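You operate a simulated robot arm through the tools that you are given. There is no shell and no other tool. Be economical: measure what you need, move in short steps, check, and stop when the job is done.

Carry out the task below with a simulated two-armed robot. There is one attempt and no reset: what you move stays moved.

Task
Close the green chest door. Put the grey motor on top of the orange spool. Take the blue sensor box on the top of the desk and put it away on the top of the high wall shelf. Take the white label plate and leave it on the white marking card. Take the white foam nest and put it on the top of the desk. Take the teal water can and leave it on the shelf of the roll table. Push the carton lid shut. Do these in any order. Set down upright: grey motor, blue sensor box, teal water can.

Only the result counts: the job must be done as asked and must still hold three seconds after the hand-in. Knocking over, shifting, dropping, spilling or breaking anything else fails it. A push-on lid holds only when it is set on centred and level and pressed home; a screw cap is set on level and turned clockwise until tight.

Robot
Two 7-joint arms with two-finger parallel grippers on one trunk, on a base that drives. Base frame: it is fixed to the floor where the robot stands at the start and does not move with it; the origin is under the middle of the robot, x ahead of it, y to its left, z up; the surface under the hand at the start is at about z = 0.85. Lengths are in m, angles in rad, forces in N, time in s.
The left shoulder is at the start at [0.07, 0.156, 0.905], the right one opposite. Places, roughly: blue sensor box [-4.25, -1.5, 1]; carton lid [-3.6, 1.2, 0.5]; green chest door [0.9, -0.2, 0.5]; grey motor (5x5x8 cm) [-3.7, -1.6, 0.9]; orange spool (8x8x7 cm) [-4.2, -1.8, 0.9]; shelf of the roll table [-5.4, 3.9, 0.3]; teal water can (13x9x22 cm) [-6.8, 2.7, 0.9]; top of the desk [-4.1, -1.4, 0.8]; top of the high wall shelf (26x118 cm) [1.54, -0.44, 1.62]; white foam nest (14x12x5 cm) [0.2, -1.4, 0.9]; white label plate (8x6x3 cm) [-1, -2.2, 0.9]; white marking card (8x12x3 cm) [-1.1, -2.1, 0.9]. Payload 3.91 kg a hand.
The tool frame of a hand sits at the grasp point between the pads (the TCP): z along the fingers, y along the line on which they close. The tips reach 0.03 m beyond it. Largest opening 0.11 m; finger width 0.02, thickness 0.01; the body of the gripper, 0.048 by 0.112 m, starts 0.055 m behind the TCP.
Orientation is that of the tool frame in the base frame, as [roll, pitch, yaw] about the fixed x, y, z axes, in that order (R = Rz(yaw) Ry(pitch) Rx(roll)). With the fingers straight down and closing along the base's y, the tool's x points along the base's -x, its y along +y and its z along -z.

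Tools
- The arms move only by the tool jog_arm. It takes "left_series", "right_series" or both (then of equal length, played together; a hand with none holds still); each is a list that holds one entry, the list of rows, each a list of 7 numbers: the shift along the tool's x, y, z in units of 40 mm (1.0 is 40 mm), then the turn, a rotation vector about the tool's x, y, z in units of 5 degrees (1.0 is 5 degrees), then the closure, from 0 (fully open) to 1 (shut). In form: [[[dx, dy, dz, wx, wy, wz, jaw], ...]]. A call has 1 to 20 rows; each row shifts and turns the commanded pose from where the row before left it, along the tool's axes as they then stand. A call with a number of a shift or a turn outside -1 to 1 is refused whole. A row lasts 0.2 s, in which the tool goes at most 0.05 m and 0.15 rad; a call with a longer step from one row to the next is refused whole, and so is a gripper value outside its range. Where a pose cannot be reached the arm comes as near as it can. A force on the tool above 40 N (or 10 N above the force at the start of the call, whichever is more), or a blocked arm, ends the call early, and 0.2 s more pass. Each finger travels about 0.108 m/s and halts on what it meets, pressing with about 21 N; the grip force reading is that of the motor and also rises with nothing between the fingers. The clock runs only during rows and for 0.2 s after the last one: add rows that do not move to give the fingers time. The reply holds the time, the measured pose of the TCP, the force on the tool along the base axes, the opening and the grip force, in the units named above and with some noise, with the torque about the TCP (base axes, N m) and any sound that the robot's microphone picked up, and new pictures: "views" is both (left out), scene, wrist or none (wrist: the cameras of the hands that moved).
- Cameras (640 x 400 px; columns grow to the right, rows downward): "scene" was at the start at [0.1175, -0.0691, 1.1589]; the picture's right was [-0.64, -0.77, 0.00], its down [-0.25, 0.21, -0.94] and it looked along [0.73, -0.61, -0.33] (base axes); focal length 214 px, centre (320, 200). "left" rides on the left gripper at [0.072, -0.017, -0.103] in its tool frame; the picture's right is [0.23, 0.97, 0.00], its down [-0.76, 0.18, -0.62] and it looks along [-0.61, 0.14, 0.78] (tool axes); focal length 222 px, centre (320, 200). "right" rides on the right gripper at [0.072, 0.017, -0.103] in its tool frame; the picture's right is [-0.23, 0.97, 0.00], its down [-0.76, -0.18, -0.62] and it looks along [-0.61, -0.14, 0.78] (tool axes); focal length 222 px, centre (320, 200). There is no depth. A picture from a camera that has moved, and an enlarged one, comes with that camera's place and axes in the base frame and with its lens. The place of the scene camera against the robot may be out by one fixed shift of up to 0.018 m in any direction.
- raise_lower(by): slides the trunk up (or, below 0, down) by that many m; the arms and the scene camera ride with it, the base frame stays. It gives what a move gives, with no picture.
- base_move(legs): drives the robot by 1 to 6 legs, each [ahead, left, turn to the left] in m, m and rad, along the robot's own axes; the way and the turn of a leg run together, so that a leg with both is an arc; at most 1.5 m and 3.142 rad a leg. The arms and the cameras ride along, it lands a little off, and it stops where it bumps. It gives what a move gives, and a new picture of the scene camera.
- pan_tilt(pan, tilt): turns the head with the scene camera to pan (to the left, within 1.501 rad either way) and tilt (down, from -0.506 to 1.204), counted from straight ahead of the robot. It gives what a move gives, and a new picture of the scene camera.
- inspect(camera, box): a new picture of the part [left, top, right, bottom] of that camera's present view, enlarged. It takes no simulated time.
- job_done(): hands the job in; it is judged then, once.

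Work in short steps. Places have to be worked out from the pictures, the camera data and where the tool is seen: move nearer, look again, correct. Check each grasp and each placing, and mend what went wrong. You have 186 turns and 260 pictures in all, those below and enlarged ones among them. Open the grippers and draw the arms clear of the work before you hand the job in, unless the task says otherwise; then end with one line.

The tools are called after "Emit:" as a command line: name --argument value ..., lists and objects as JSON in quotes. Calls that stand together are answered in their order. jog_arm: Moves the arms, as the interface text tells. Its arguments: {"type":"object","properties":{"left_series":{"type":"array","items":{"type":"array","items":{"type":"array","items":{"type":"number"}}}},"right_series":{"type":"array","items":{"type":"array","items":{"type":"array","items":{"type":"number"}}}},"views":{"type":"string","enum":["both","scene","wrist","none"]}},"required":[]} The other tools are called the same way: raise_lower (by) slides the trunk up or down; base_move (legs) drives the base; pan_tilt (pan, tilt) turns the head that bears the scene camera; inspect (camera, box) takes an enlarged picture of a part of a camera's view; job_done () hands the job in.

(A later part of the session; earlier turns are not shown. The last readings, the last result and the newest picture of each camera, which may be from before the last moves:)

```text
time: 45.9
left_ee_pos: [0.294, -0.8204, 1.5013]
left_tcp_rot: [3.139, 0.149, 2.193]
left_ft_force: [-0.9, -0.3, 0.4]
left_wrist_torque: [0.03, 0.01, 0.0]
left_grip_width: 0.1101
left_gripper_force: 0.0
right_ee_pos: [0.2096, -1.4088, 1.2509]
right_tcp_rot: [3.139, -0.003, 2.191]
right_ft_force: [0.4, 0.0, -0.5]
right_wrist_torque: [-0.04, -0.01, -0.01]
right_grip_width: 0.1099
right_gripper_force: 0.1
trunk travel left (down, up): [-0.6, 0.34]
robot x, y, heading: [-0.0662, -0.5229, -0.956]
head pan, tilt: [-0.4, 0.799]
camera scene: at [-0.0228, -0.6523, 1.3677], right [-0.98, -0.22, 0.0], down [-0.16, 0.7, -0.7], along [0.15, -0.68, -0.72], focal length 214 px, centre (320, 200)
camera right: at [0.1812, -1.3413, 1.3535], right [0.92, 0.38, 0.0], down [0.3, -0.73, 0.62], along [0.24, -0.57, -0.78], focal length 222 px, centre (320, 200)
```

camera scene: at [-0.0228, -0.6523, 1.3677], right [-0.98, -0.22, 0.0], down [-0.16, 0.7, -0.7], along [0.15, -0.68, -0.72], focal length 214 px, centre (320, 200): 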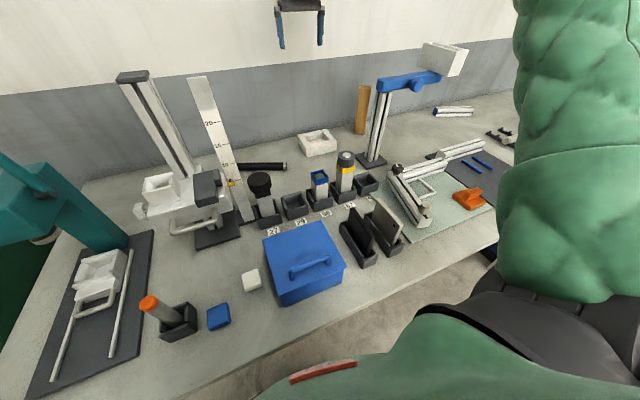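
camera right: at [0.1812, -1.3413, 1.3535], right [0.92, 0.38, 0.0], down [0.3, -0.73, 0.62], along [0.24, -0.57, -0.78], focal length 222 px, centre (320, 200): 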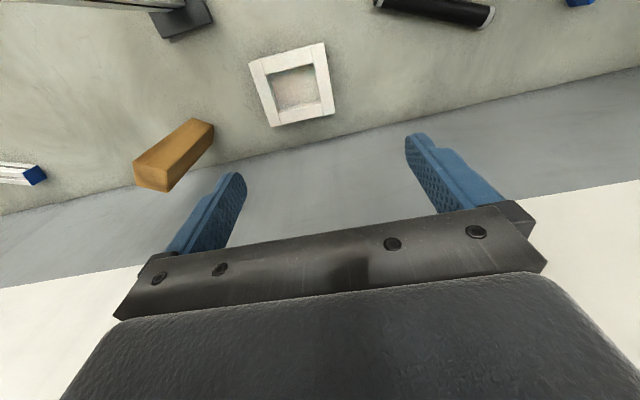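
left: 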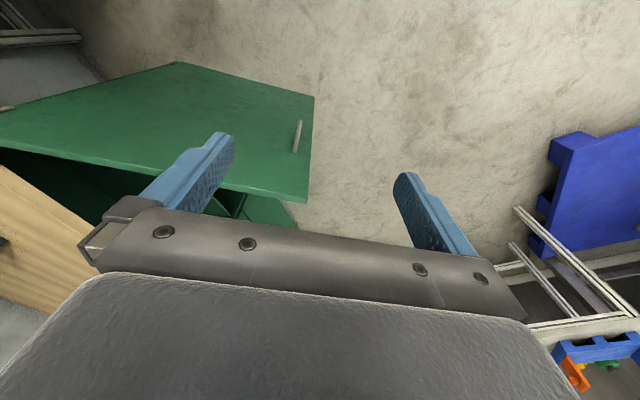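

My two views agree: left wall midpoint (0.215,-1.413) – the hand is right over it with matching yaw. Descending to just above.

Emit:
jog_arm --right_series '[[[0.1, 0.05, 0.95, 0, 0, 0, 0.2], [0, 0, 0.95, 0, 0, 0, 0.2], [0, 0, 0.95, 0, 0, 0, 0.2], [0, 0, 0.95, 0, 0, 0, 0.2], [0, 0, 0.95, 0, 0, 0, 0.2], [0, 0, 0.95, 0, 0, 0, 0.2], [0, 0, 0.95, 0, 0, 0, 0.2], [0, 0, 0.95, 0, 0, 0, 0.2], [0, 0, 0, 0, 0, 0, 0.2]]]'

```text
time: 47.9
left_ee_pos: [0.2933, -0.8191, 1.5024]
left_tcp_rot: [3.139, 0.151, 2.194]
left_ft_force: [0.2, 0.2, 0.6]
left_wrist_torque: [-0.03, 0.0, 0.0]
left_grip_width: 0.11
left_gripper_force: 0.1
right_ee_pos: [0.208, -1.4032, 0.9465]
right_tcp_rot: [3.142, -0.001, 2.191]
right_ft_force: [-0.1, 0.6, 0.5]
right_wrist_torque: [-0.02, 0.0, 0.0]
right_grip_width: 0.0877
right_gripper_force: 0.0
trunk travel left (down, up): [-0.6, 0.34]
robot x, y, heading: [-0.069, -0.5255, -0.95]
head pan, tilt: [-0.4, 0.799]
camera scene: at [-0.0233, -0.6519, 1.3678], right [-0.98, -0.22, 0.0], down [-0.16, 0.7, -0.7], along [0.15, -0.68, -0.72], focal length 214 px, centre (320, 200)
camera right: at [0.1791, -1.3359, 1.0492], right [0.92, 0.38, 0.0], down [0.3, -0.72, 0.62], along [0.24, -0.57, -0.78], focal length 222 px, centre (320, 200)
```

scene: 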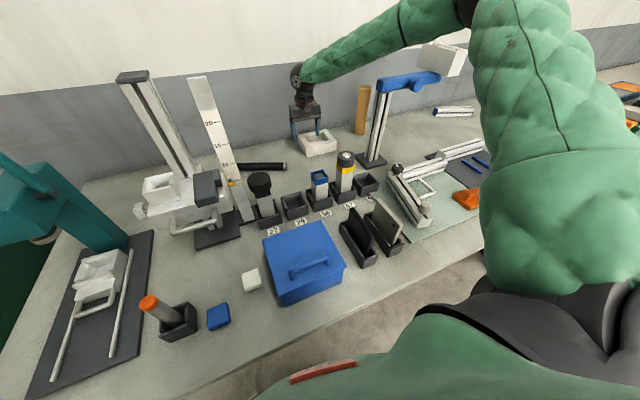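
right: 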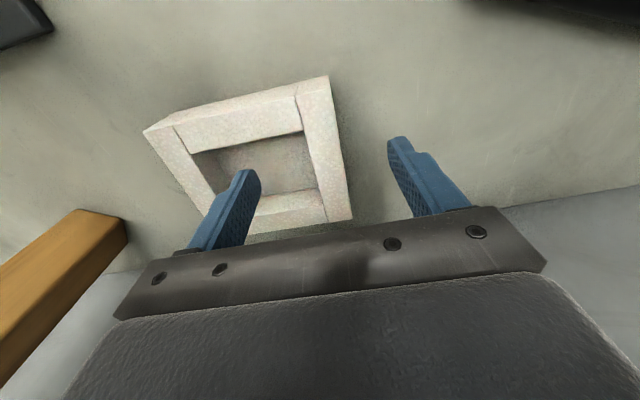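

Fingers straddle the left wall. Descend 4 cm and close.

Emit:
jog_arm --right_series '[[[-0.15, 0, 0.6, 0, 0, 0, 0.2], [0, 0, 0.5, 0, 0, 0, 0.2], [0, 0, 0, 0, 0, 0, 0.5], [0, 0, 0, 0, 0, 0, 0.8], [0, 0, 0, 0, 0, 0, 1], [0, 0, 0, 0, 0, 0, 1], [0, 0, 0, 0, 0, 0, 1]]]' --views "wrist"

```text
time: 49.5
left_ee_pos: [0.2936, -0.8213, 1.503]
left_tcp_rot: [3.14, 0.15, 2.194]
left_ft_force: [-1.1, -0.6, 0.3]
left_wrist_torque: [-0.02, 0.0, 0.02]
left_grip_width: 0.1102
left_gripper_force: 0.1
right_ee_pos: [0.2113, -1.4085, 0.9059]
right_tcp_rot: [3.141, -0.002, 2.191]
right_ft_force: [1.0, 0.9, 2.3]
right_wrist_torque: [-0.05, 0.0, -0.13]
right_grip_width: 0.023
right_gripper_force: 20.9
trunk travel left (down, up): [-0.6, 0.34]
robot x, y, heading: [-0.0658, -0.5264, -0.946]
head pan, tilt: [-0.4, 0.799]
camera right: at [0.1837, -1.341, 1.0083], right [0.92, 0.38, 0.0], down [0.3, -0.73, 0.62], along [0.24, -0.57, -0.78], focal length 222 px, centre (320, 200)
```

right: 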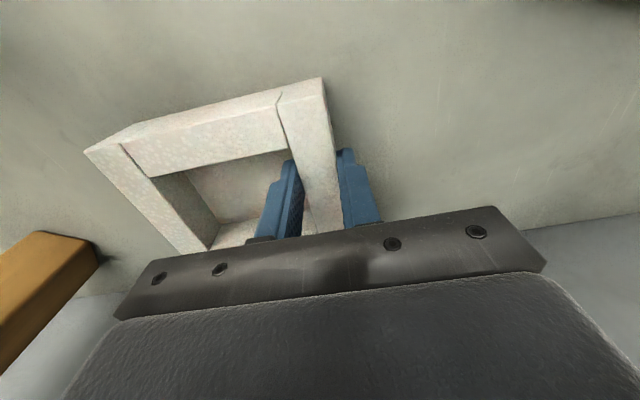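

Wall gripped (23 mm). Lifting straight up.

Emit:
jog_arm --right_series '[[[0, 0, -0.6, 0, 0, 0, 1], [0, 0, -1, 0, 0, 0, 1], [0, 0, -1, 0, 0, 0, 1], [0, 0, -1, 0, 0, 0, 1], [0, 0, -1, 0, 0, 0, 1], [0, 0, -1, 0, 0, 0, 1], [0, 0, -1, 0, 0, 0, 1], [0, 0, -1, 0, 0, 0, 1], [0, 0, -1, 0, 0, 0, 1], [0, 0, -1, 0, 0, 0, 1], [0, 0, -1, 0, 0, 0, 1], [0, 0, -1, 0, 0, 0, 1], [0, 0, -1, 0, 0, 0, 1], [0, 0, 0, 0, 0, 0, 1]]]'

```text
time: 52.5
left_ee_pos: [0.294, -0.8202, 1.5024]
left_tcp_rot: [3.141, 0.152, 2.194]
left_ft_force: [0.7, 0.7, 1.3]
left_wrist_torque: [-0.01, -0.04, 0.0]
left_grip_width: 0.1098
left_gripper_force: 0.0
right_ee_pos: [0.2044, -1.4107, 1.4089]
right_tcp_rot: [3.139, 0.0, 2.188]
right_ft_force: [0.6, 0.3, 0.4]
right_wrist_torque: [0.0, -0.04, -0.01]
right_grip_width: 0.0232
right_gripper_force: 20.3
trunk travel left (down, up): [-0.6, 0.34]
robot x, y, heading: [-0.065, -0.5215, -0.954]
head pan, tilt: [-0.4, 0.799]
camera scene: at [-0.0242, -0.6518, 1.3678], right [-0.98, -0.22, 0.0], down [-0.15, 0.7, -0.7], along [0.15, -0.68, -0.72], focal length 214 px, centre (320, 200)
camera right: at [0.177, -1.3442, 1.5105], right [0.93, 0.38, 0.0], down [0.29, -0.72, 0.62], along [0.24, -0.58, -0.78], focal length 222 px, centre (320, 200)
```

scene: 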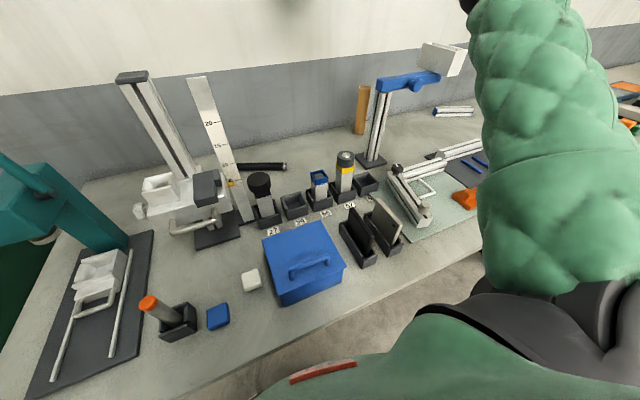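
right: 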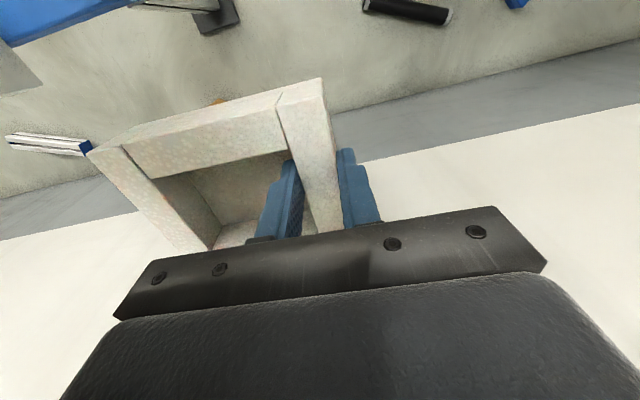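

Nest is held. Back away from the bench and draw the right hand in; then travel along the bench to the label plate.

Emit:
base_move --legs '[[-0.5, 0, 0]]'

Emit:
jog_arm --right_series '[[[1, 0, 0, 0, 0, 0, 1], [1, 0, 0, 0, 0, 0, 1], [1, 0, 0, 0, 0, 0, 1], [1, 0, 0, 0, 0, 0, 1], [1, 0, 0, 0, 0, 0, 1], [1, 0, 0, 0, 0, 0, 1], [1, 0, 0, 0, 0, 0, 1], [1, 0, 0, 0, 0, 0, 1], [1, 0, 0, 0, 0, 0, 1], [0, 0, 0, 0, 0, 0, 1]]]' --views "none"

Emit:
pan_tilt --pan -1.2 --tilt 0.4

```text
time: 55.5
left_ee_pos: [0.0063, -0.4207, 1.502]
left_tcp_rot: [3.14, 0.151, 2.187]
left_ft_force: [0.8, -0.2, -0.3]
left_wrist_torque: [-0.03, 0.0, -0.02]
left_grip_width: 0.11
left_gripper_force: 0.0
right_ee_pos: [-0.0839, -1.01, 1.4064]
right_tcp_rot: [3.139, 0.0, 2.181]
right_ft_force: [-0.7, -0.6, -1.0]
right_wrist_torque: [-0.01, -0.04, -0.01]
right_grip_width: 0.0233
right_gripper_force: 20.6
trunk travel left (down, up): [-0.6, 0.34]
robot x, y, heading: [-0.3496, -0.1203, -0.96]
head pan, tilt: [-0.4, 0.799]
camera scene: at [-0.3095, -0.2487, 1.3676], right [-0.98, -0.21, 0.0], down [-0.15, 0.7, -0.7], along [0.15, -0.68, -0.72], focal length 214 px, centre (320, 200)
```

scene: 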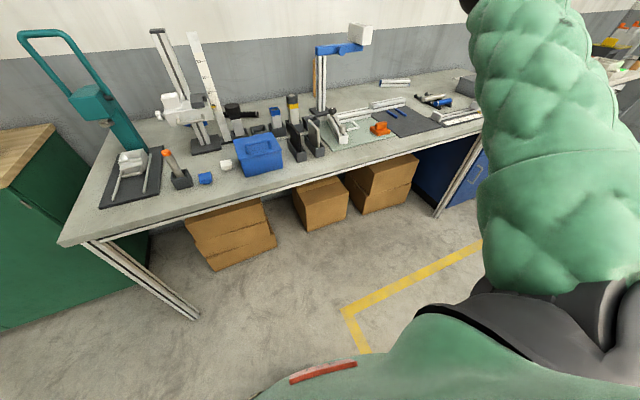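

```text
time: 57.6
left_ee_pos: [0.0076, -0.4198, 1.5005]
left_tcp_rot: [3.14, 0.148, 2.186]
left_ft_force: [0.7, -0.1, -0.8]
left_wrist_torque: [0.03, 0.01, 0.02]
left_grip_width: 0.11
left_gripper_force: 0.0
right_ee_pos: [-0.2909, -0.7174, 1.407]
right_tcp_rot: [3.138, -0.002, 2.182]
right_ft_force: [0.5, -0.5, -0.5]
right_wrist_torque: [0.04, -0.02, -0.02]
right_grip_width: 0.0229
right_gripper_force: 20.7
trunk travel left (down, up): [-0.6, 0.34]
robot x, y, heading: [-0.3505, -0.1193, -0.96]
head pan, tilt: [-0.4, 0.799]
```

```text
time: 58.8
left_ee_pos: [0.0054, -0.4188, 1.5015]
left_tcp_rot: [3.138, 0.15, 2.187]
left_ft_force: [0.2, 0.0, 0.1]
left_wrist_torque: [0.01, -0.01, 0.01]
left_grip_width: 0.1098
left_gripper_force: 0.0
right_ee_pos: [-0.2932, -0.715, 1.408]
right_tcp_rot: [3.138, -0.001, 2.182]
right_ft_force: [0.7, -1.0, 0.2]
right_wrist_torque: [0.05, -0.02, -0.04]
right_grip_width: 0.0233
right_gripper_force: 21.3
trunk travel left (down, up): [-0.6, 0.34]
robot x, y, heading: [-0.3506, -0.1178, -0.959]
head pan, tilt: [-1.201, 0.4]
camera scene: at [-0.3777, -0.247, 1.4027], right [-0.83, 0.56, 0.0], down [0.22, 0.32, -0.92], along [-0.51, -0.77, -0.39], focal length 214 px, centre (320, 200)
```

scene: 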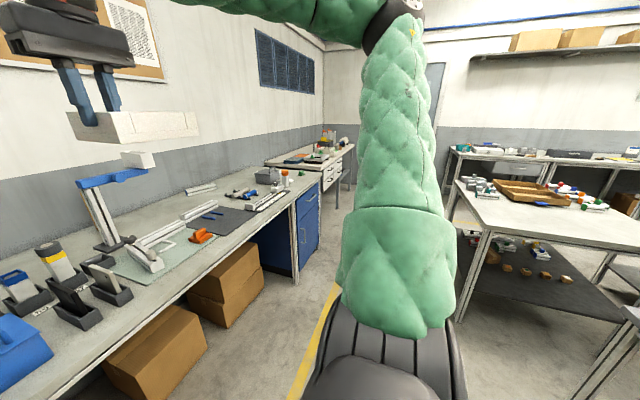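

The aisle between bench and table is clear if I stay near the bench. Ahead 0.28, then right 1.5.

Emit:
base_move --legs '[[0.28, 0, 0], [0, -1.5, 0]]'

Emit:
pan_tilt --pan -0.4 --tilt 0.7

```text
time: 67.6
left_ee_pos: [-1.0513, -1.4761, 1.5015]
left_tcp_rot: [3.141, 0.15, 2.166]
left_ft_force: [0.6, 0.3, -0.5]
left_wrist_torque: [-0.04, -0.04, 0.05]
left_grip_width: 0.1101
left_gripper_force: 0.0
right_ee_pos: [-1.3584, -1.7666, 1.4078]
right_tcp_rot: [3.137, 0.0, 2.16]
right_ft_force: [0.0, 0.3, -0.3]
right_wrist_torque: [0.02, -0.02, 0.0]
right_grip_width: 0.0232
right_gripper_force: 21.1
trunk travel left (down, up): [-0.6, 0.34]
robot x, y, heading: [-1.4082, -1.1687, -0.983]
head pan, tilt: [-1.201, 0.4]
camera scene: at [-1.4316, -1.2963, 1.4028], right [-0.82, 0.58, 0.0], down [0.22, 0.32, -0.92], along [-0.53, -0.75, -0.39], focal length 214 px, centre (320, 200)
```

scene: 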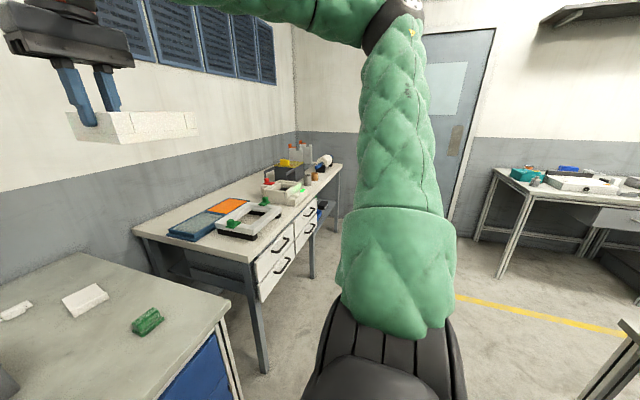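

```text
time: 68.7
left_ee_pos: [-1.0518, -1.4776, 1.5019]
left_tcp_rot: [3.141, 0.149, 2.164]
left_ft_force: [-0.7, 0.3, -0.7]
left_wrist_torque: [0.01, -0.03, 0.01]
left_grip_width: 0.1098
left_gripper_force: 0.0
right_ee_pos: [-1.3564, -1.7658, 1.4073]
right_tcp_rot: [3.139, 0.002, 2.16]
right_ft_force: [0.4, -0.8, -1.3]
right_wrist_torque: [0.03, -0.02, -0.01]
right_grip_width: 0.0233
right_gripper_force: 20.3
trunk travel left (down, up): [-0.6, 0.34]
robot x, y, heading: [-1.3991, -1.1671, -0.978]
head pan, tilt: [-0.4, 0.7]
camera scene: at [-1.3625, -1.304, 1.3759], right [-0.98, -0.19, 0.0], down [-0.12, 0.63, -0.76], along [0.14, -0.75, -0.64], focal length 214 px, centre (320, 200)
```

scene: 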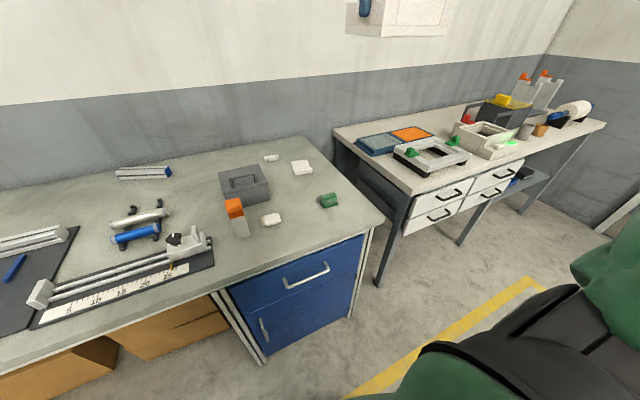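

White square at ≈(-1.13,-2.12) is the marking card; small piece at ≈(-0.95,-2.19) is the label plate. Zooming.

Emit:
inspect --camera "scene" --box '[220, 130, 380, 230]'

```text
4.00 times, centred on (300, 180) of scene
camera zoom: at [-1.3625, -1.304, 1.3759], right [-0.98, -0.19, 0.0], down [-0.12, 0.63, -0.76], along [0.14, -0.75, -0.64], focal length 858 px, centre (400, 280)
```

zoom: 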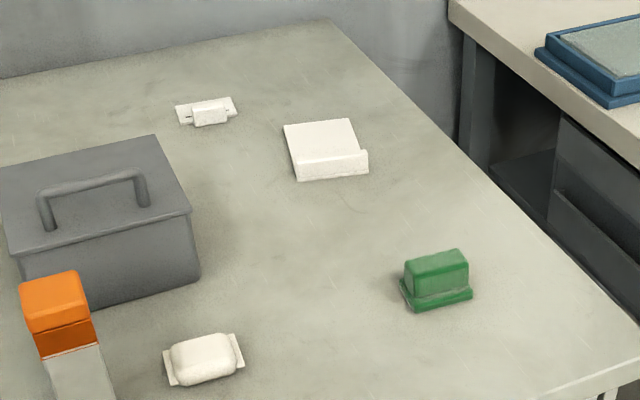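

The blue cabinet under the bench limits my advance. Move right 0.45 and ahead 0.12, raising my view onto the plate.

Emit:
base_move --legs '[[0, -0.45, 0.02], [0.12, 0, 0]]'

Emit:
pan_tilt --pan 0.1 --tilt 0.8

```text
time: 72.2
left_ee_pos: [-1.3491, -1.8204, 1.5007]
left_tcp_rot: [3.138, 0.149, 2.181]
left_ft_force: [0.4, -0.9, -0.1]
left_wrist_torque: [0.03, 0.03, -0.01]
left_grip_width: 0.1098
left_gripper_force: 0.1
right_ee_pos: [-1.6492, -2.1142, 1.4064]
right_tcp_rot: [3.139, 0.002, 2.176]
right_ft_force: [0.5, 0.1, -0.8]
right_wrist_torque: [0.02, -0.03, 0.02]
right_grip_width: 0.0229
right_gripper_force: 21.3
trunk travel left (down, up): [-0.6, 0.34]
robot x, y, heading: [-1.7027, -1.5182, -0.964]
head pan, tilt: [-0.4, 0.7]
camera scene: at [-1.6623, -1.6518, 1.376], right [-0.98, -0.2, 0.0], down [-0.13, 0.63, -0.76], along [0.16, -0.75, -0.64], focal length 214 px, centre (320, 200)
```

scene: 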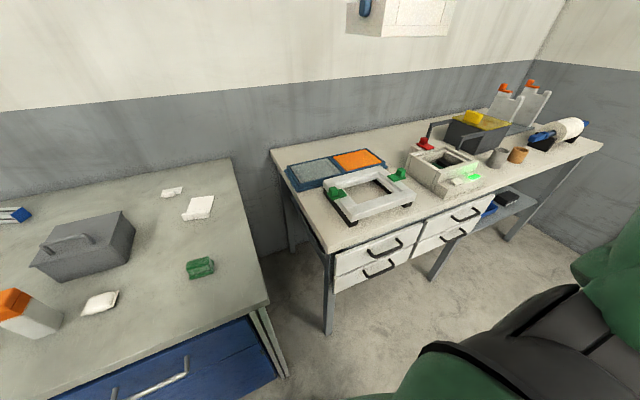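

```text
time: 73.2
left_ee_pos: [-1.3481, -1.8195, 1.5022]
left_tcp_rot: [3.139, 0.15, 2.182]
left_ft_force: [0.6, 0.7, -0.1]
left_wrist_torque: [-0.02, -0.01, 0.01]
left_grip_width: 0.1098
left_gripper_force: 0.1
right_ee_pos: [-1.6482, -2.1134, 1.4069]
right_tcp_rot: [3.139, -0.001, 2.176]
right_ft_force: [0.1, 0.5, -0.4]
right_wrist_torque: [0.02, -0.05, 0.0]
right_grip_width: 0.0229
right_gripper_force: 20.8
trunk travel left (down, up): [-0.6, 0.34]
robot x, y, heading: [-1.7021, -1.5166, -0.969]
head pan, tilt: [0.099, 0.799]
camera scene: at [-1.6281, -1.6296, 1.3678], right [-0.76, -0.65, 0.0], down [-0.46, 0.55, -0.7], along [0.45, -0.53, -0.72], focal length 214 px, centre (320, 200)
```

scene: 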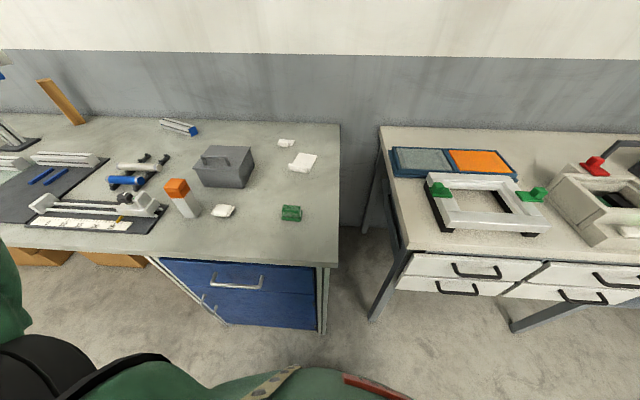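

Plate is at ahead 0.975, left 0.24 from the robot. Tilt the left tool a bit more forward for reach and move it to a hover above the plate.

Emit:
jog_arm --left_series '[[[0, 0, 0, 0, -1, 0, 0], [0, 0, 0, 0, -1, 0, 0], [-0.55, 0.18, 0.93, 0, 0, 0, 0], [-0.55, 0.18, 0.93, 0, 0, 0, 0], [-0.55, 0.18, 0.93, 0, 0, 0, 0], [-0.55, 0.18, 0.93, 0, 0, 0, 0], [-0.55, 0.18, 0.93, 0, 0, 0, 0], [-0.55, 0.18, 0.93, 0, 0, 0, 0], [-0.55, 0.18, 0.93, 0, 0, 0, 0], [-0.55, 0.18, 0.93, 0, 0, 0, 0], [-0.55, 0.18, 0.93, 0, 0, 0, 0], [-0.55, 0.18, 0.93, 0, 0, 0, 0], [-0.55, 0.18, 0.93, 0, 0, 0, 0], [-0.55, 0.18, 0.93, 0, 0, 0, 0], [-0.55, 0.18, 0.93, 0, 0, 0, 0], [-0.55, 0.18, 0.93, 0, 0, 0, 0], [0, 0, 0, 0, 0, 0, 0]]]'

```text
time: 76.8
left_ee_pos: [-1.0042, -2.1361, 1.1049]
left_tcp_rot: [3.14, 0.326, 2.182]
left_ft_force: [-0.4, -1.0, 0.5]
left_wrist_torque: [0.03, 0.0, 0.01]
left_grip_width: 0.1099
left_gripper_force: 0.1
right_ee_pos: [-1.6501, -2.1142, 1.4075]
right_tcp_rot: [3.14, -0.001, 2.178]
right_ft_force: [0.2, 0.5, -0.7]
right_wrist_torque: [0.01, -0.02, -0.03]
right_grip_width: 0.0233
right_gripper_force: 20.8
trunk travel left (down, up): [-0.6, 0.34]
robot x, y, heading: [-1.7039, -1.5149, -0.964]
head pan, tilt: [0.099, 0.799]
camera scene: at [-1.628, -1.6295, 1.3678], right [-0.76, -0.65, 0.0], down [-0.46, 0.55, -0.7], along [0.45, -0.53, -0.72], focal length 214 px, centre (320, 200)
camera left: at [-1.0754, -2.0623, 1.181], right [0.67, 0.73, -0.07], down [0.44, -0.33, 0.83], along [0.59, -0.59, -0.55], focal length 222 px, centre (320, 200)
```

scene: 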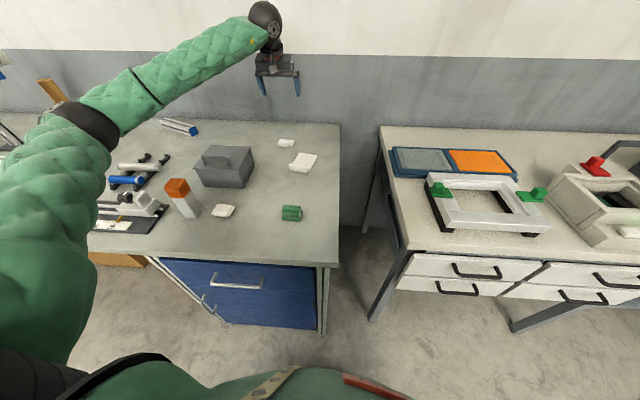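
left: 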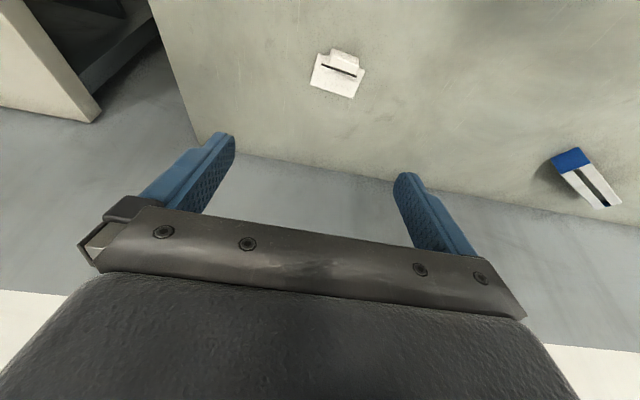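

Plate is clear in the wrist view at about (-0.95,-2.175). Zooming to see its shape.

Emit:
inspect --camera "left" --box '[260, 20, 420, 120]'

```text
4.00 times, centred on (340, 70) of left
camera zoom: at [-1.0754, -2.0623, 1.181], right [0.67, 0.73, -0.07], down [0.44, -0.33, 0.83], along [0.59, -0.59, -0.55], focal length 888 px, centre (240, 720)
```

zoom: 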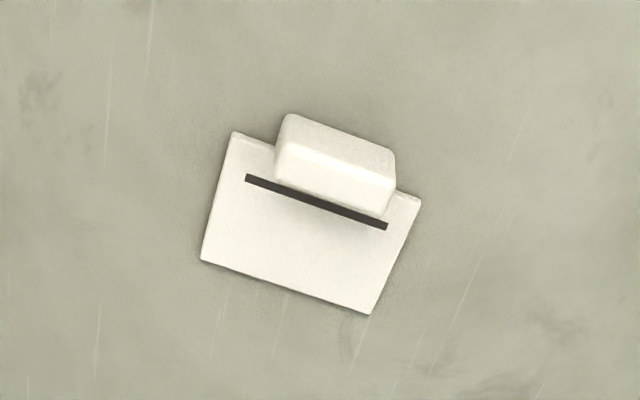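

The plate has a raised block near its near edge, about 4.5 cm wide; I'll grip that block. Descending part-way, aligning yaw.

Emit:
jog_arm --left_series '[[[0.17, 0.12, 0.98, 0, 0, 0.3, 0], [0.17, 0.12, 0.98, 0, 0, 0.3, 0], [0.17, 0.12, 0.98, 0, 0, 0, 0], [0.17, 0.12, 0.98, 0, 0, 0, 0], [0, 0, 0, 0, 0, 0, 0]]]' --views "wrist"

```text
time: 78.0
left_ee_pos: [-0.9713, -2.1452, 0.9466]
left_tcp_rot: [3.122, 0.324, 2.126]
left_ft_force: [-1.3, 0.0, -0.3]
left_wrist_torque: [-0.02, -0.02, 0.03]
left_grip_width: 0.1101
left_gripper_force: 0.0
right_ee_pos: [-1.6487, -2.1133, 1.4069]
right_tcp_rot: [3.14, 0.001, 2.176]
right_ft_force: [-0.3, -0.1, -0.5]
right_wrist_torque: [-0.01, 0.0, 0.03]
right_grip_width: 0.0231
right_gripper_force: 20.8
trunk travel left (down, up): [-0.6, 0.34]
robot x, y, heading: [-1.7061, -1.5157, -0.962]
head pan, tilt: [0.099, 0.799]
camera left: at [-1.0413, -2.0696, 1.0229], right [0.71, 0.7, -0.05], down [0.42, -0.36, 0.84], along [0.57, -0.62, -0.54], focal length 222 px, centre (320, 200)
```

left: 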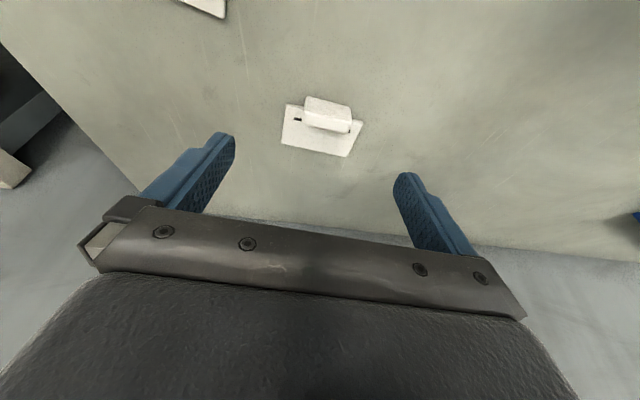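

Aligned; descend vertically 5.5 cm and close on the block.

Emit:
jog_arm --left_series '[[[0.23, 0, 0.67, 0, 0, 0, 0], [0.23, 0, 0.67, 0, 0, 0, 0], [0, 0, 0, 0, 0, 0, 0], [0, 0, 0, 0, 0, 0, 0.5], [0, 0, 0, 0, 0, 0, 0.8], [0, 0, 0, 0, 0, 0, 1], [0, 0, 0, 0, 0, 0, 1]]]' --views "wrist"

```text
time: 79.6
left_ee_pos: [-0.97, -2.1454, 0.893]
left_tcp_rot: [3.122, 0.325, 2.125]
left_ft_force: [0.4, 0.2, 0.0]
left_wrist_torque: [-0.03, -0.02, 0.0]
left_grip_width: 0.0387
left_gripper_force: 20.8
right_ee_pos: [-1.6488, -2.114, 1.4069]
right_tcp_rot: [3.138, -0.001, 2.176]
right_ft_force: [-0.2, -0.1, -0.7]
right_wrist_torque: [0.01, -0.03, 0.03]
right_grip_width: 0.0231
right_gripper_force: 21.1
trunk travel left (down, up): [-0.6, 0.34]
robot x, y, heading: [-1.7043, -1.5195, -0.961]
head pan, tilt: [0.099, 0.799]
camera left: at [-1.0394, -2.0692, 0.9674], right [0.71, 0.7, -0.05], down [0.42, -0.36, 0.84], along [0.57, -0.62, -0.55], focal length 222 px, centre (320, 200)
```

left: 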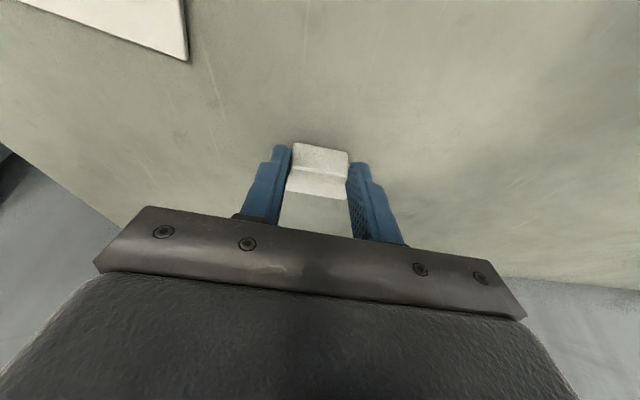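

Block gripped (39 mm). Lift 12 cm and shift toward the card.

Emit:
jog_arm --left_series '[[[-0.32, 0, -0.95, 0, 0, 0, 1], [-0.32, 0, -0.95, 0, 0, 0, 1], [-0.32, 0, -0.95, 0, 0, 0, 1], [0.5, -0.6, -0.17, 0, 0, 0, 1], [0.5, -0.6, -0.17, 0, 0, 0, 1], [0.5, -0.6, -0.17, 0, 0, 0, 1], [0.5, -0.6, -0.17, 0, 0, 0, 1], [0, 0, 0, 0, 0, 0, 1]]]'

```text
time: 81.4
left_ee_pos: [-1.1, -2.1241, 1.0097]
left_tcp_rot: [3.122, 0.325, 2.127]
left_ft_force: [0.4, -0.1, -0.2]
left_wrist_torque: [-0.03, 0.03, 0.0]
left_grip_width: 0.039
left_gripper_force: 20.8
right_ee_pos: [-1.6491, -2.1142, 1.4077]
right_tcp_rot: [3.138, 0.0, 2.18]
right_ft_force: [1.3, 0.5, -1.3]
right_wrist_torque: [0.05, 0.01, -0.02]
right_grip_width: 0.0234
right_gripper_force: 21.7
trunk travel left (down, up): [-0.6, 0.34]
robot x, y, heading: [-1.7064, -1.5161, -0.959]
head pan, tilt: [0.099, 0.799]
camera scene: at [-1.627, -1.63, 1.3676], right [-0.76, -0.65, 0.0], down [-0.46, 0.55, -0.7], along [0.45, -0.53, -0.72], focal length 214 px, centre (320, 200)
camera left: at [-1.1694, -2.0486, 1.0847], right [0.71, 0.7, -0.06], down [0.42, -0.36, 0.84], along [0.57, -0.62, -0.55], focal length 222 px, centre (320, 200)
```

scene: 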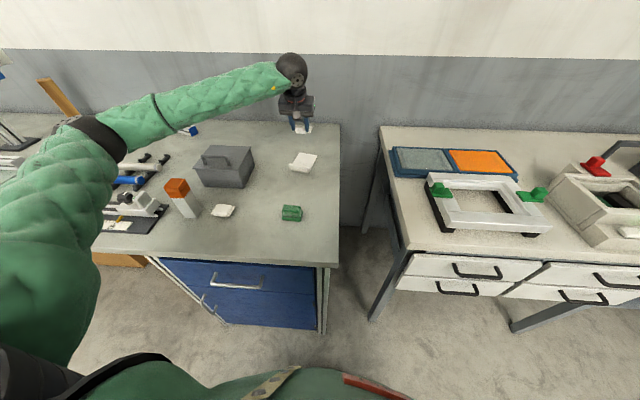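
left: 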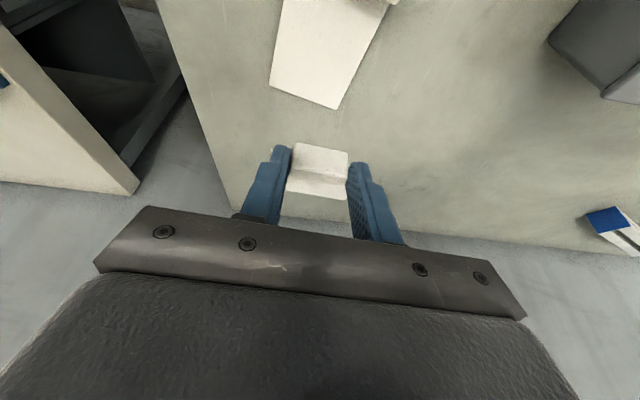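

Card flat centre ≈(-1.111,-2.127), its axis near heading 25°. Rotate the plate about the vertical by ~6.7° and position it just above.

Emit:
jog_arm --left_series '[[[0, 0, 0, 0.21, 0, 0.635, 1], [0, 0, 0, 0.21, 0, 0.635, 1], [0.64, -0.14, 0.78, 0, 0, 0, 1], [0.64, -0.14, 0.78, 0, 0, 0, 1], [0, 0, 0, 0, 0, 0, 1]]]'

Emit:
inspect --camera "scene" --box '[260, 100, 360, 200]'

```text
time: 82.6
left_ee_pos: [-1.1196, -2.1037, 0.9354]
left_tcp_rot: [3.122, 0.322, 2.01]
left_ft_force: [0.3, 0.5, -0.2]
left_wrist_torque: [-0.02, 0.01, 0.0]
left_grip_width: 0.0387
left_gripper_force: 21.1
right_ee_pos: [-1.6488, -2.1132, 1.4072]
right_tcp_rot: [3.137, 0.001, 2.178]
right_ft_force: [-0.4, -0.1, -0.6]
right_wrist_torque: [0.02, -0.04, -0.04]
right_grip_width: 0.023
right_gripper_force: 21.1
trunk travel left (down, up): [-0.6, 0.34]
robot x, y, heading: [-1.7015, -1.5163, -0.963]
head pan, tilt: [0.099, 0.799]
camera scene: at [-1.6279, -1.6303, 1.3677], right [-0.76, -0.65, 0.0], down [-0.46, 0.55, -0.7], along [0.45, -0.53, -0.72], focal length 214 px, centre (320, 200)
camera left: at [-1.1802, -2.0212, 1.0108], right [0.79, 0.61, -0.05], down [0.37, -0.4, 0.84], along [0.49, -0.68, -0.55], focal length 222 px, centre (320, 200)
```

scene: 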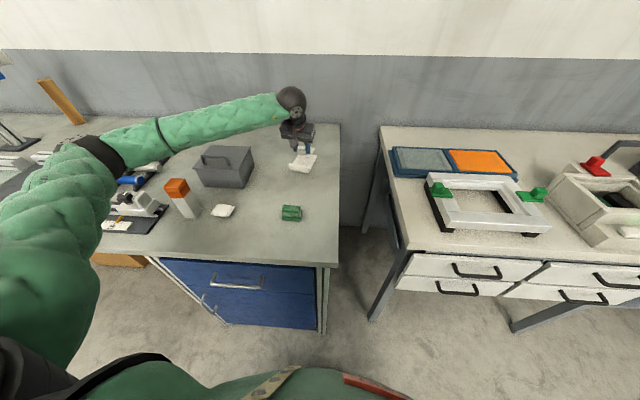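
left: 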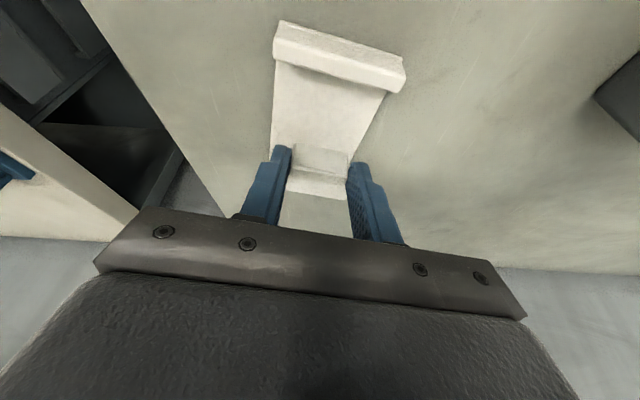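

```text
4.00 times, centred on (310, 150) of scene
camera zoom: at [-1.6279, -1.6303, 1.3677], right [-0.76, -0.65, 0.0], down [-0.46, 0.55, -0.7], along [0.45, -0.53, -0.72], focal length 858 px, centre (360, 400)
```

zoom: 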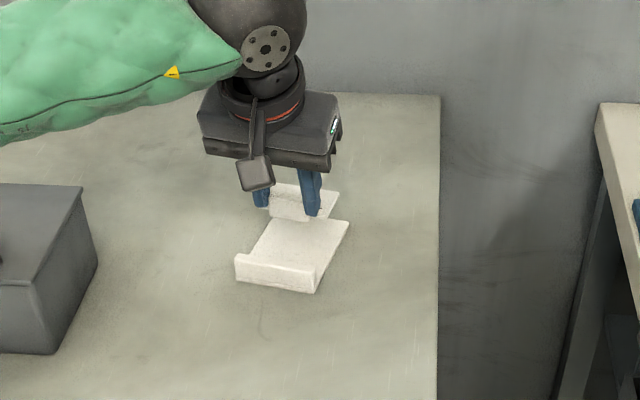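

Well aligned over the card's flat area. Lower slowly until contact.

Emit:
jog_arm --left_series '[[[0.1, -0.03, 0.28, 0, 0, 0, 1], [0.08, 0, 0.237, 0, 0, 0, 1], [0.04, 0, 0.12, 0, 0, 0, 1], [0, 0, 0, 0, 0, 0, 1]]]' --views "wrist"

```text
time: 83.6
left_ee_pos: [-1.1203, -2.105, 0.9093]
left_tcp_rot: [3.123, 0.322, 2.008]
left_ft_force: [-0.2, 0.6, 0.2]
left_wrist_torque: [0.01, -0.01, -0.01]
left_grip_width: 0.0386
left_gripper_force: 21.0
right_ee_pos: [-1.6496, -2.1143, 1.4068]
right_tcp_rot: [3.138, -0.002, 2.176]
right_ft_force: [-0.6, -0.1, -0.4]
right_wrist_torque: [-0.02, -0.04, 0.0]
right_grip_width: 0.0231
right_gripper_force: 21.4
trunk travel left (down, up): [-0.6, 0.34]
robot x, y, heading: [-1.702, -1.5194, -0.96]
head pan, tilt: [0.099, 0.799]
camera left: at [-1.1813, -2.0214, 0.9844], right [0.79, 0.61, -0.05], down [0.37, -0.4, 0.84], along [0.49, -0.68, -0.55], focal length 222 px, centre (320, 200)
```

left: 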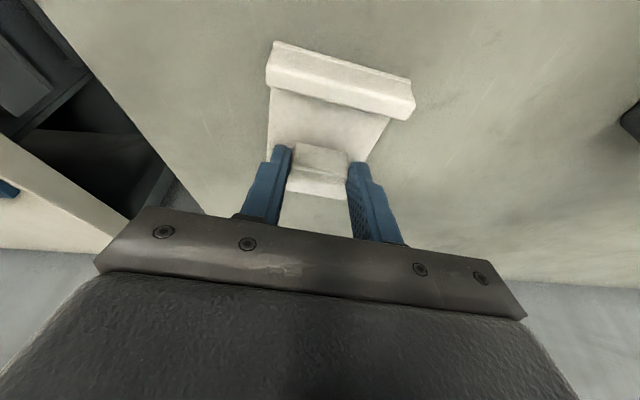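

No contact yet; continue down in 5 mm steps.

Emit:
jog_arm --left_series '[[[0.04, 0, 0.12, 0, 0, 0, 1], [0, 0, 0, 0, 0, 0, 1]]]' --views "none"

Emit:
jog_arm --left_series '[[[0.03, 0, 0.08, 0, 0, 0, 1], [0, 0, 0, 0, 0, 0, 1]]]' --views "wrist"

```text
time: 84.2
left_ee_pos: [-1.1214, -2.1043, 0.9049]
left_tcp_rot: [3.123, 0.323, 2.009]
left_ft_force: [-0.1, -0.2, 0.0]
left_wrist_torque: [0.02, -0.02, 0.01]
left_grip_width: 0.0384
left_gripper_force: 20.9
right_ee_pos: [-1.6491, -2.1136, 1.4063]
right_tcp_rot: [3.137, 0.001, 2.176]
right_ft_force: [0.1, 0.4, -0.4]
right_wrist_torque: [0.01, -0.01, 0.03]
right_grip_width: 0.0233
right_gripper_force: 21.1
trunk travel left (down, up): [-0.6, 0.34]
robot x, y, heading: [-1.7067, -1.5153, -0.971]
head pan, tilt: [0.099, 0.799]
```

```text
time: 84.8
left_ee_pos: [-1.12, -2.1044, 0.8995]
left_tcp_rot: [3.121, 0.324, 2.008]
left_ft_force: [0.5, 0.3, -0.1]
left_wrist_torque: [0.01, -0.04, 0.0]
left_grip_width: 0.0385
left_gripper_force: 21.1
right_ee_pos: [-1.6493, -2.114, 1.408]
right_tcp_rot: [3.138, 0.0, 2.176]
right_ft_force: [-1.5, 0.1, -0.9]
right_wrist_torque: [0.04, -0.04, -0.01]
right_grip_width: 0.0231
right_gripper_force: 21.1
trunk travel left (down, up): [-0.6, 0.34]
robot x, y, heading: [-1.7021, -1.515, -0.962]
head pan, tilt: [0.099, 0.799]
camera left: at [-1.1814, -2.0206, 0.9752], right [0.79, 0.61, -0.05], down [0.37, -0.4, 0.84], along [0.49, -0.68, -0.55], focal length 222 px, centre (320, 200)
```

left: 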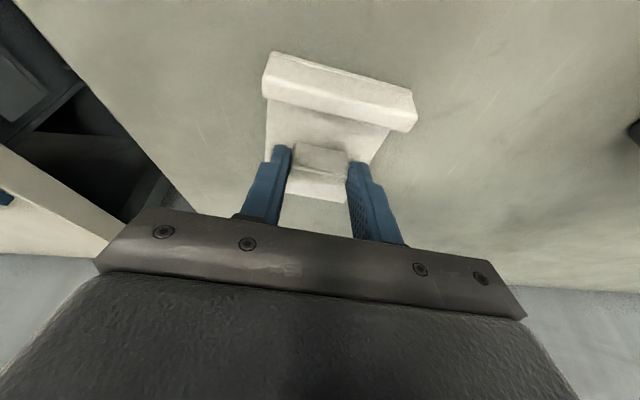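

Still free; two more 2 mm steps, watching force.

Emit:
jog_arm --left_series '[[[0.016, 0, 0.047, 0, 0, 0, 1], [0, 0, 0, 0, 0, 0, 1]]]' --views "none"

Emit:
jog_arm --left_series '[[[0.016, 0, 0.047, 0, 0, 0, 1], [0, 0, 0, 0, 0, 0, 1]]]' --views "none"

```text
time: 85.4
left_ee_pos: [-1.1206, -2.1035, 0.8993]
left_tcp_rot: [3.122, 0.323, 2.01]
left_ft_force: [-0.1, -0.2, -0.4]
left_wrist_torque: [0.0, 0.01, 0.02]
left_grip_width: 0.0388
left_gripper_force: 21.1
right_ee_pos: [-1.6488, -2.1135, 1.4088]
right_tcp_rot: [3.138, 0.001, 2.176]
right_ft_force: [0.0, 0.3, -0.4]
right_wrist_torque: [-0.01, -0.04, 0.01]
right_grip_width: 0.0229
right_gripper_force: 20.9
trunk travel left (down, up): [-0.6, 0.34]
robot x, y, heading: [-1.7033, -1.5162, -0.967]
head pan, tilt: [0.099, 0.799]
```

```text
time: 86.0
left_ee_pos: [-1.1209, -2.1035, 0.8968]
left_tcp_rot: [3.123, 0.323, 2.007]
left_ft_force: [0.6, -0.8, 7.2]
left_wrist_torque: [-0.33, 0.07, 0.0]
left_grip_width: 0.0388
left_gripper_force: 21.1
right_ee_pos: [-1.6495, -2.1138, 1.4069]
right_tcp_rot: [3.138, -0.001, 2.176]
right_ft_force: [0.1, -0.2, -0.4]
right_wrist_torque: [0.01, -0.02, -0.02]
right_grip_width: 0.0232
right_gripper_force: 20.9
trunk travel left (down, up): [-0.6, 0.34]
robot x, y, heading: [-1.7006, -1.5188, -0.966]
head pan, tilt: [0.099, 0.799]
```

Contact (7 N). Open the gripper and lift clear.

Emit:
jog_arm --left_series '[[[0, 0, 0, 0, 0, 0, 0.5], [0, 0, 0, 0, 0, 0, 0.3], [0, 0, 0, 0, 0, 0, 0.3], [-0.32, 0, -0.95, 0, 0, 0, 0.3], [-0.32, 0, -0.95, 0, 0, 0, 0.3], [-0.32, 0, -0.95, 0, 0, 0, 0.2], [-0.32, 0, -0.95, 0, 0, 0, 0], [0.1, 0, -0.95, 0, 0, 0, 0], [0.3, 0, -0.95, 0, 0, 0, 0], [0, 0, 0, 0, 0, 0, 0]]]'

Emit:
inspect --camera "scene" --box '[260, 120, 360, 200]'

```text
time: 88.2
left_ee_pos: [-1.1398, -2.07, 1.1239]
left_tcp_rot: [3.124, 0.321, 2.008]
left_ft_force: [0.3, 0.0, -0.5]
left_wrist_torque: [0.02, -0.01, -0.01]
left_grip_width: 0.1101
left_gripper_force: 0.1
right_ee_pos: [-1.6472, -2.1159, 1.4066]
right_tcp_rot: [3.138, -0.003, 2.178]
right_ft_force: [0.2, -0.1, -1.3]
right_wrist_torque: [0.03, -0.01, -0.03]
right_grip_width: 0.023
right_gripper_force: 20.9
trunk travel left (down, up): [-0.6, 0.34]
robot x, y, heading: [-1.7063, -1.5174, -0.961]
head pan, tilt: [0.099, 0.799]
camera scene: at [-1.627, -1.6309, 1.3675], right [-0.76, -0.65, 0.0], down [-0.46, 0.55, -0.7], along [0.45, -0.53, -0.72], focal length 214 px, centre (320, 200)
camera left: at [-1.2004, -1.9869, 1.1987], right [0.79, 0.61, -0.05], down [0.37, -0.41, 0.83], along [0.49, -0.68, -0.55], focal length 222 px, centre (320, 200)
```

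scene: 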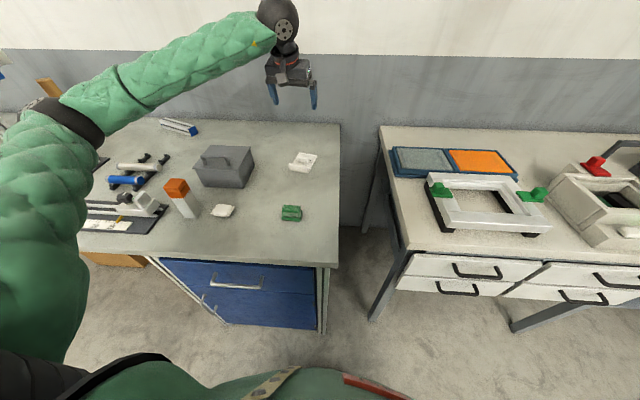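
left: 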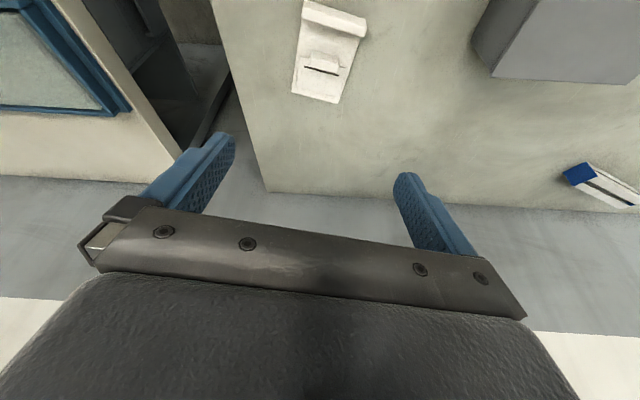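

```text
5.00 times, centred on (310, 160) of scene
camera zoom: at [-1.627, -1.6309, 1.3675], right [-0.76, -0.65, 0.0], down [-0.46, 0.55, -0.7], along [0.45, -0.53, -0.72], focal length 1072 px, centre (370, 400)
```

zoom: 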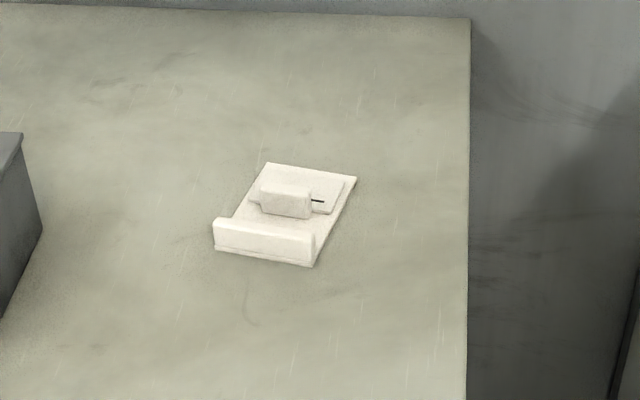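

Plate is neatly on the card. Retract the left arm and straighten it, then back off and look toward the desk.

Emit:
jog_arm --left_series '[[[0.3, 0, -1, 0, 0, 0, 0], [0.3, 0, -1, 0, 0, 0, 0], [0.74, 0, -0.83, 0, 0, -0.6, 0], [0.74, 0, -0.83, 0, 0, -0.6, 0], [0.74, 0, -0.83, 0, 0, -0.6, 0], [0.74, 0, -0.4, 0, 1, 0, 0], [0.74, 0, -0.4, 0, 1, 0, 0], [0.74, 0, -0.4, 0, 1, 0, 0], [0.9, 0, 0, 0, 0.5, 0, 0], [0.9, 0, 0, 0, 0, 0, 0], [0, 0, 0, 0, 0, 0, 0]]]' --views "none"

Emit:
base_move --legs '[[-0.35, 0, 0]]'

Emit:
pan_tilt --pan -1.45 --tilt 0.3

```text
time: 90.6
left_ee_pos: [-1.3148, -1.7845, 1.2826]
left_tcp_rot: [-3.111, 0.013, 2.165]
left_ft_force: [-0.1, -0.1, -0.3]
left_wrist_torque: [0.02, -0.01, -0.04]
left_grip_width: 0.11
left_gripper_force: 0.1
right_ee_pos: [-1.6481, -2.115, 1.4078]
right_tcp_rot: [3.137, 0.002, 2.175]
right_ft_force: [0.2, 0.6, 0.4]
right_wrist_torque: [0.07, -0.03, -0.02]
right_grip_width: 0.0231
right_gripper_force: 21.3
trunk travel left (down, up): [-0.6, 0.34]
robot x, y, heading: [-1.7023, -1.5213, -0.964]
head pan, tilt: [0.099, 0.799]
```

```text
time: 92.8
left_ee_pos: [-1.5146, -1.495, 1.2843]
left_tcp_rot: [-3.109, 0.016, 2.166]
left_ft_force: [0.0, 0.3, 0.3]
left_wrist_torque: [0.01, 0.0, -0.03]
left_grip_width: 0.1101
left_gripper_force: 0.0
right_ee_pos: [-1.8472, -1.8256, 1.4082]
right_tcp_rot: [3.138, 0.0, 2.177]
right_ft_force: [0.4, 0.5, -0.4]
right_wrist_torque: [0.0, -0.02, -0.01]
right_grip_width: 0.023
right_gripper_force: 21.0
trunk travel left (down, up): [-0.6, 0.34]
robot x, y, heading: [-1.9002, -1.2289, -0.971]
head pan, tilt: [0.099, 0.799]
camera scene: at [-1.8273, -1.3414, 1.3677], right [-0.76, -0.65, 0.0], down [-0.47, 0.55, -0.7], along [0.45, -0.53, -0.72], focal length 214 px, centre (320, 200)
```

scene: 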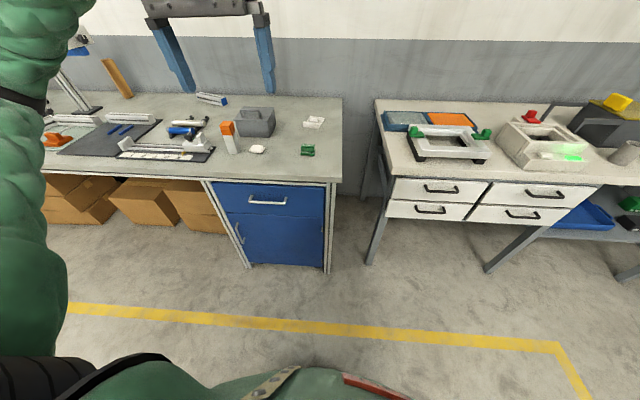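

```text
time: 94.5
left_ee_pos: [-1.5136, -1.4975, 1.2834]
left_tcp_rot: [-3.111, 0.016, 2.166]
left_ft_force: [0.0, 0.5, -0.1]
left_wrist_torque: [-0.02, 0.0, -0.01]
left_grip_width: 0.1098
left_gripper_force: 0.1
right_ee_pos: [-1.8467, -1.8256, 1.4066]
right_tcp_rot: [3.138, 0.0, 2.179]
right_ft_force: [-0.1, 0.2, -0.6]
right_wrist_torque: [0.05, -0.03, -0.01]
right_grip_width: 0.0231
right_gripper_force: 21.0
trunk travel left (down, up): [-0.6, 0.34]
robot x, y, heading: [-1.9045, -1.2289, -0.961]
head pan, tilt: [-1.45, 0.3]
camera scene: at [-1.9491, -1.3425, 1.412], right [-0.67, 0.75, 0.0], down [0.22, 0.2, -0.96], along [-0.71, -0.64, -0.3], focal length 214 px, centre (320, 200)
```

scene: 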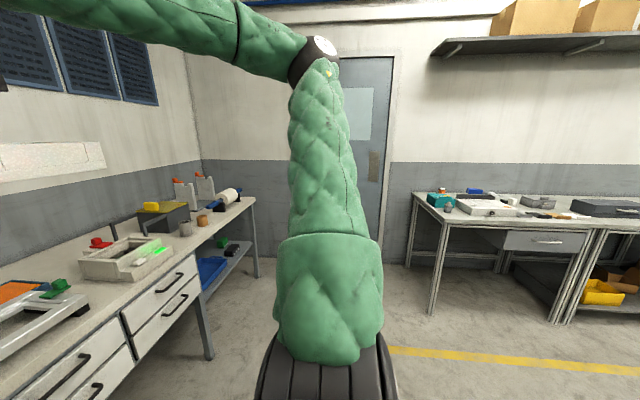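

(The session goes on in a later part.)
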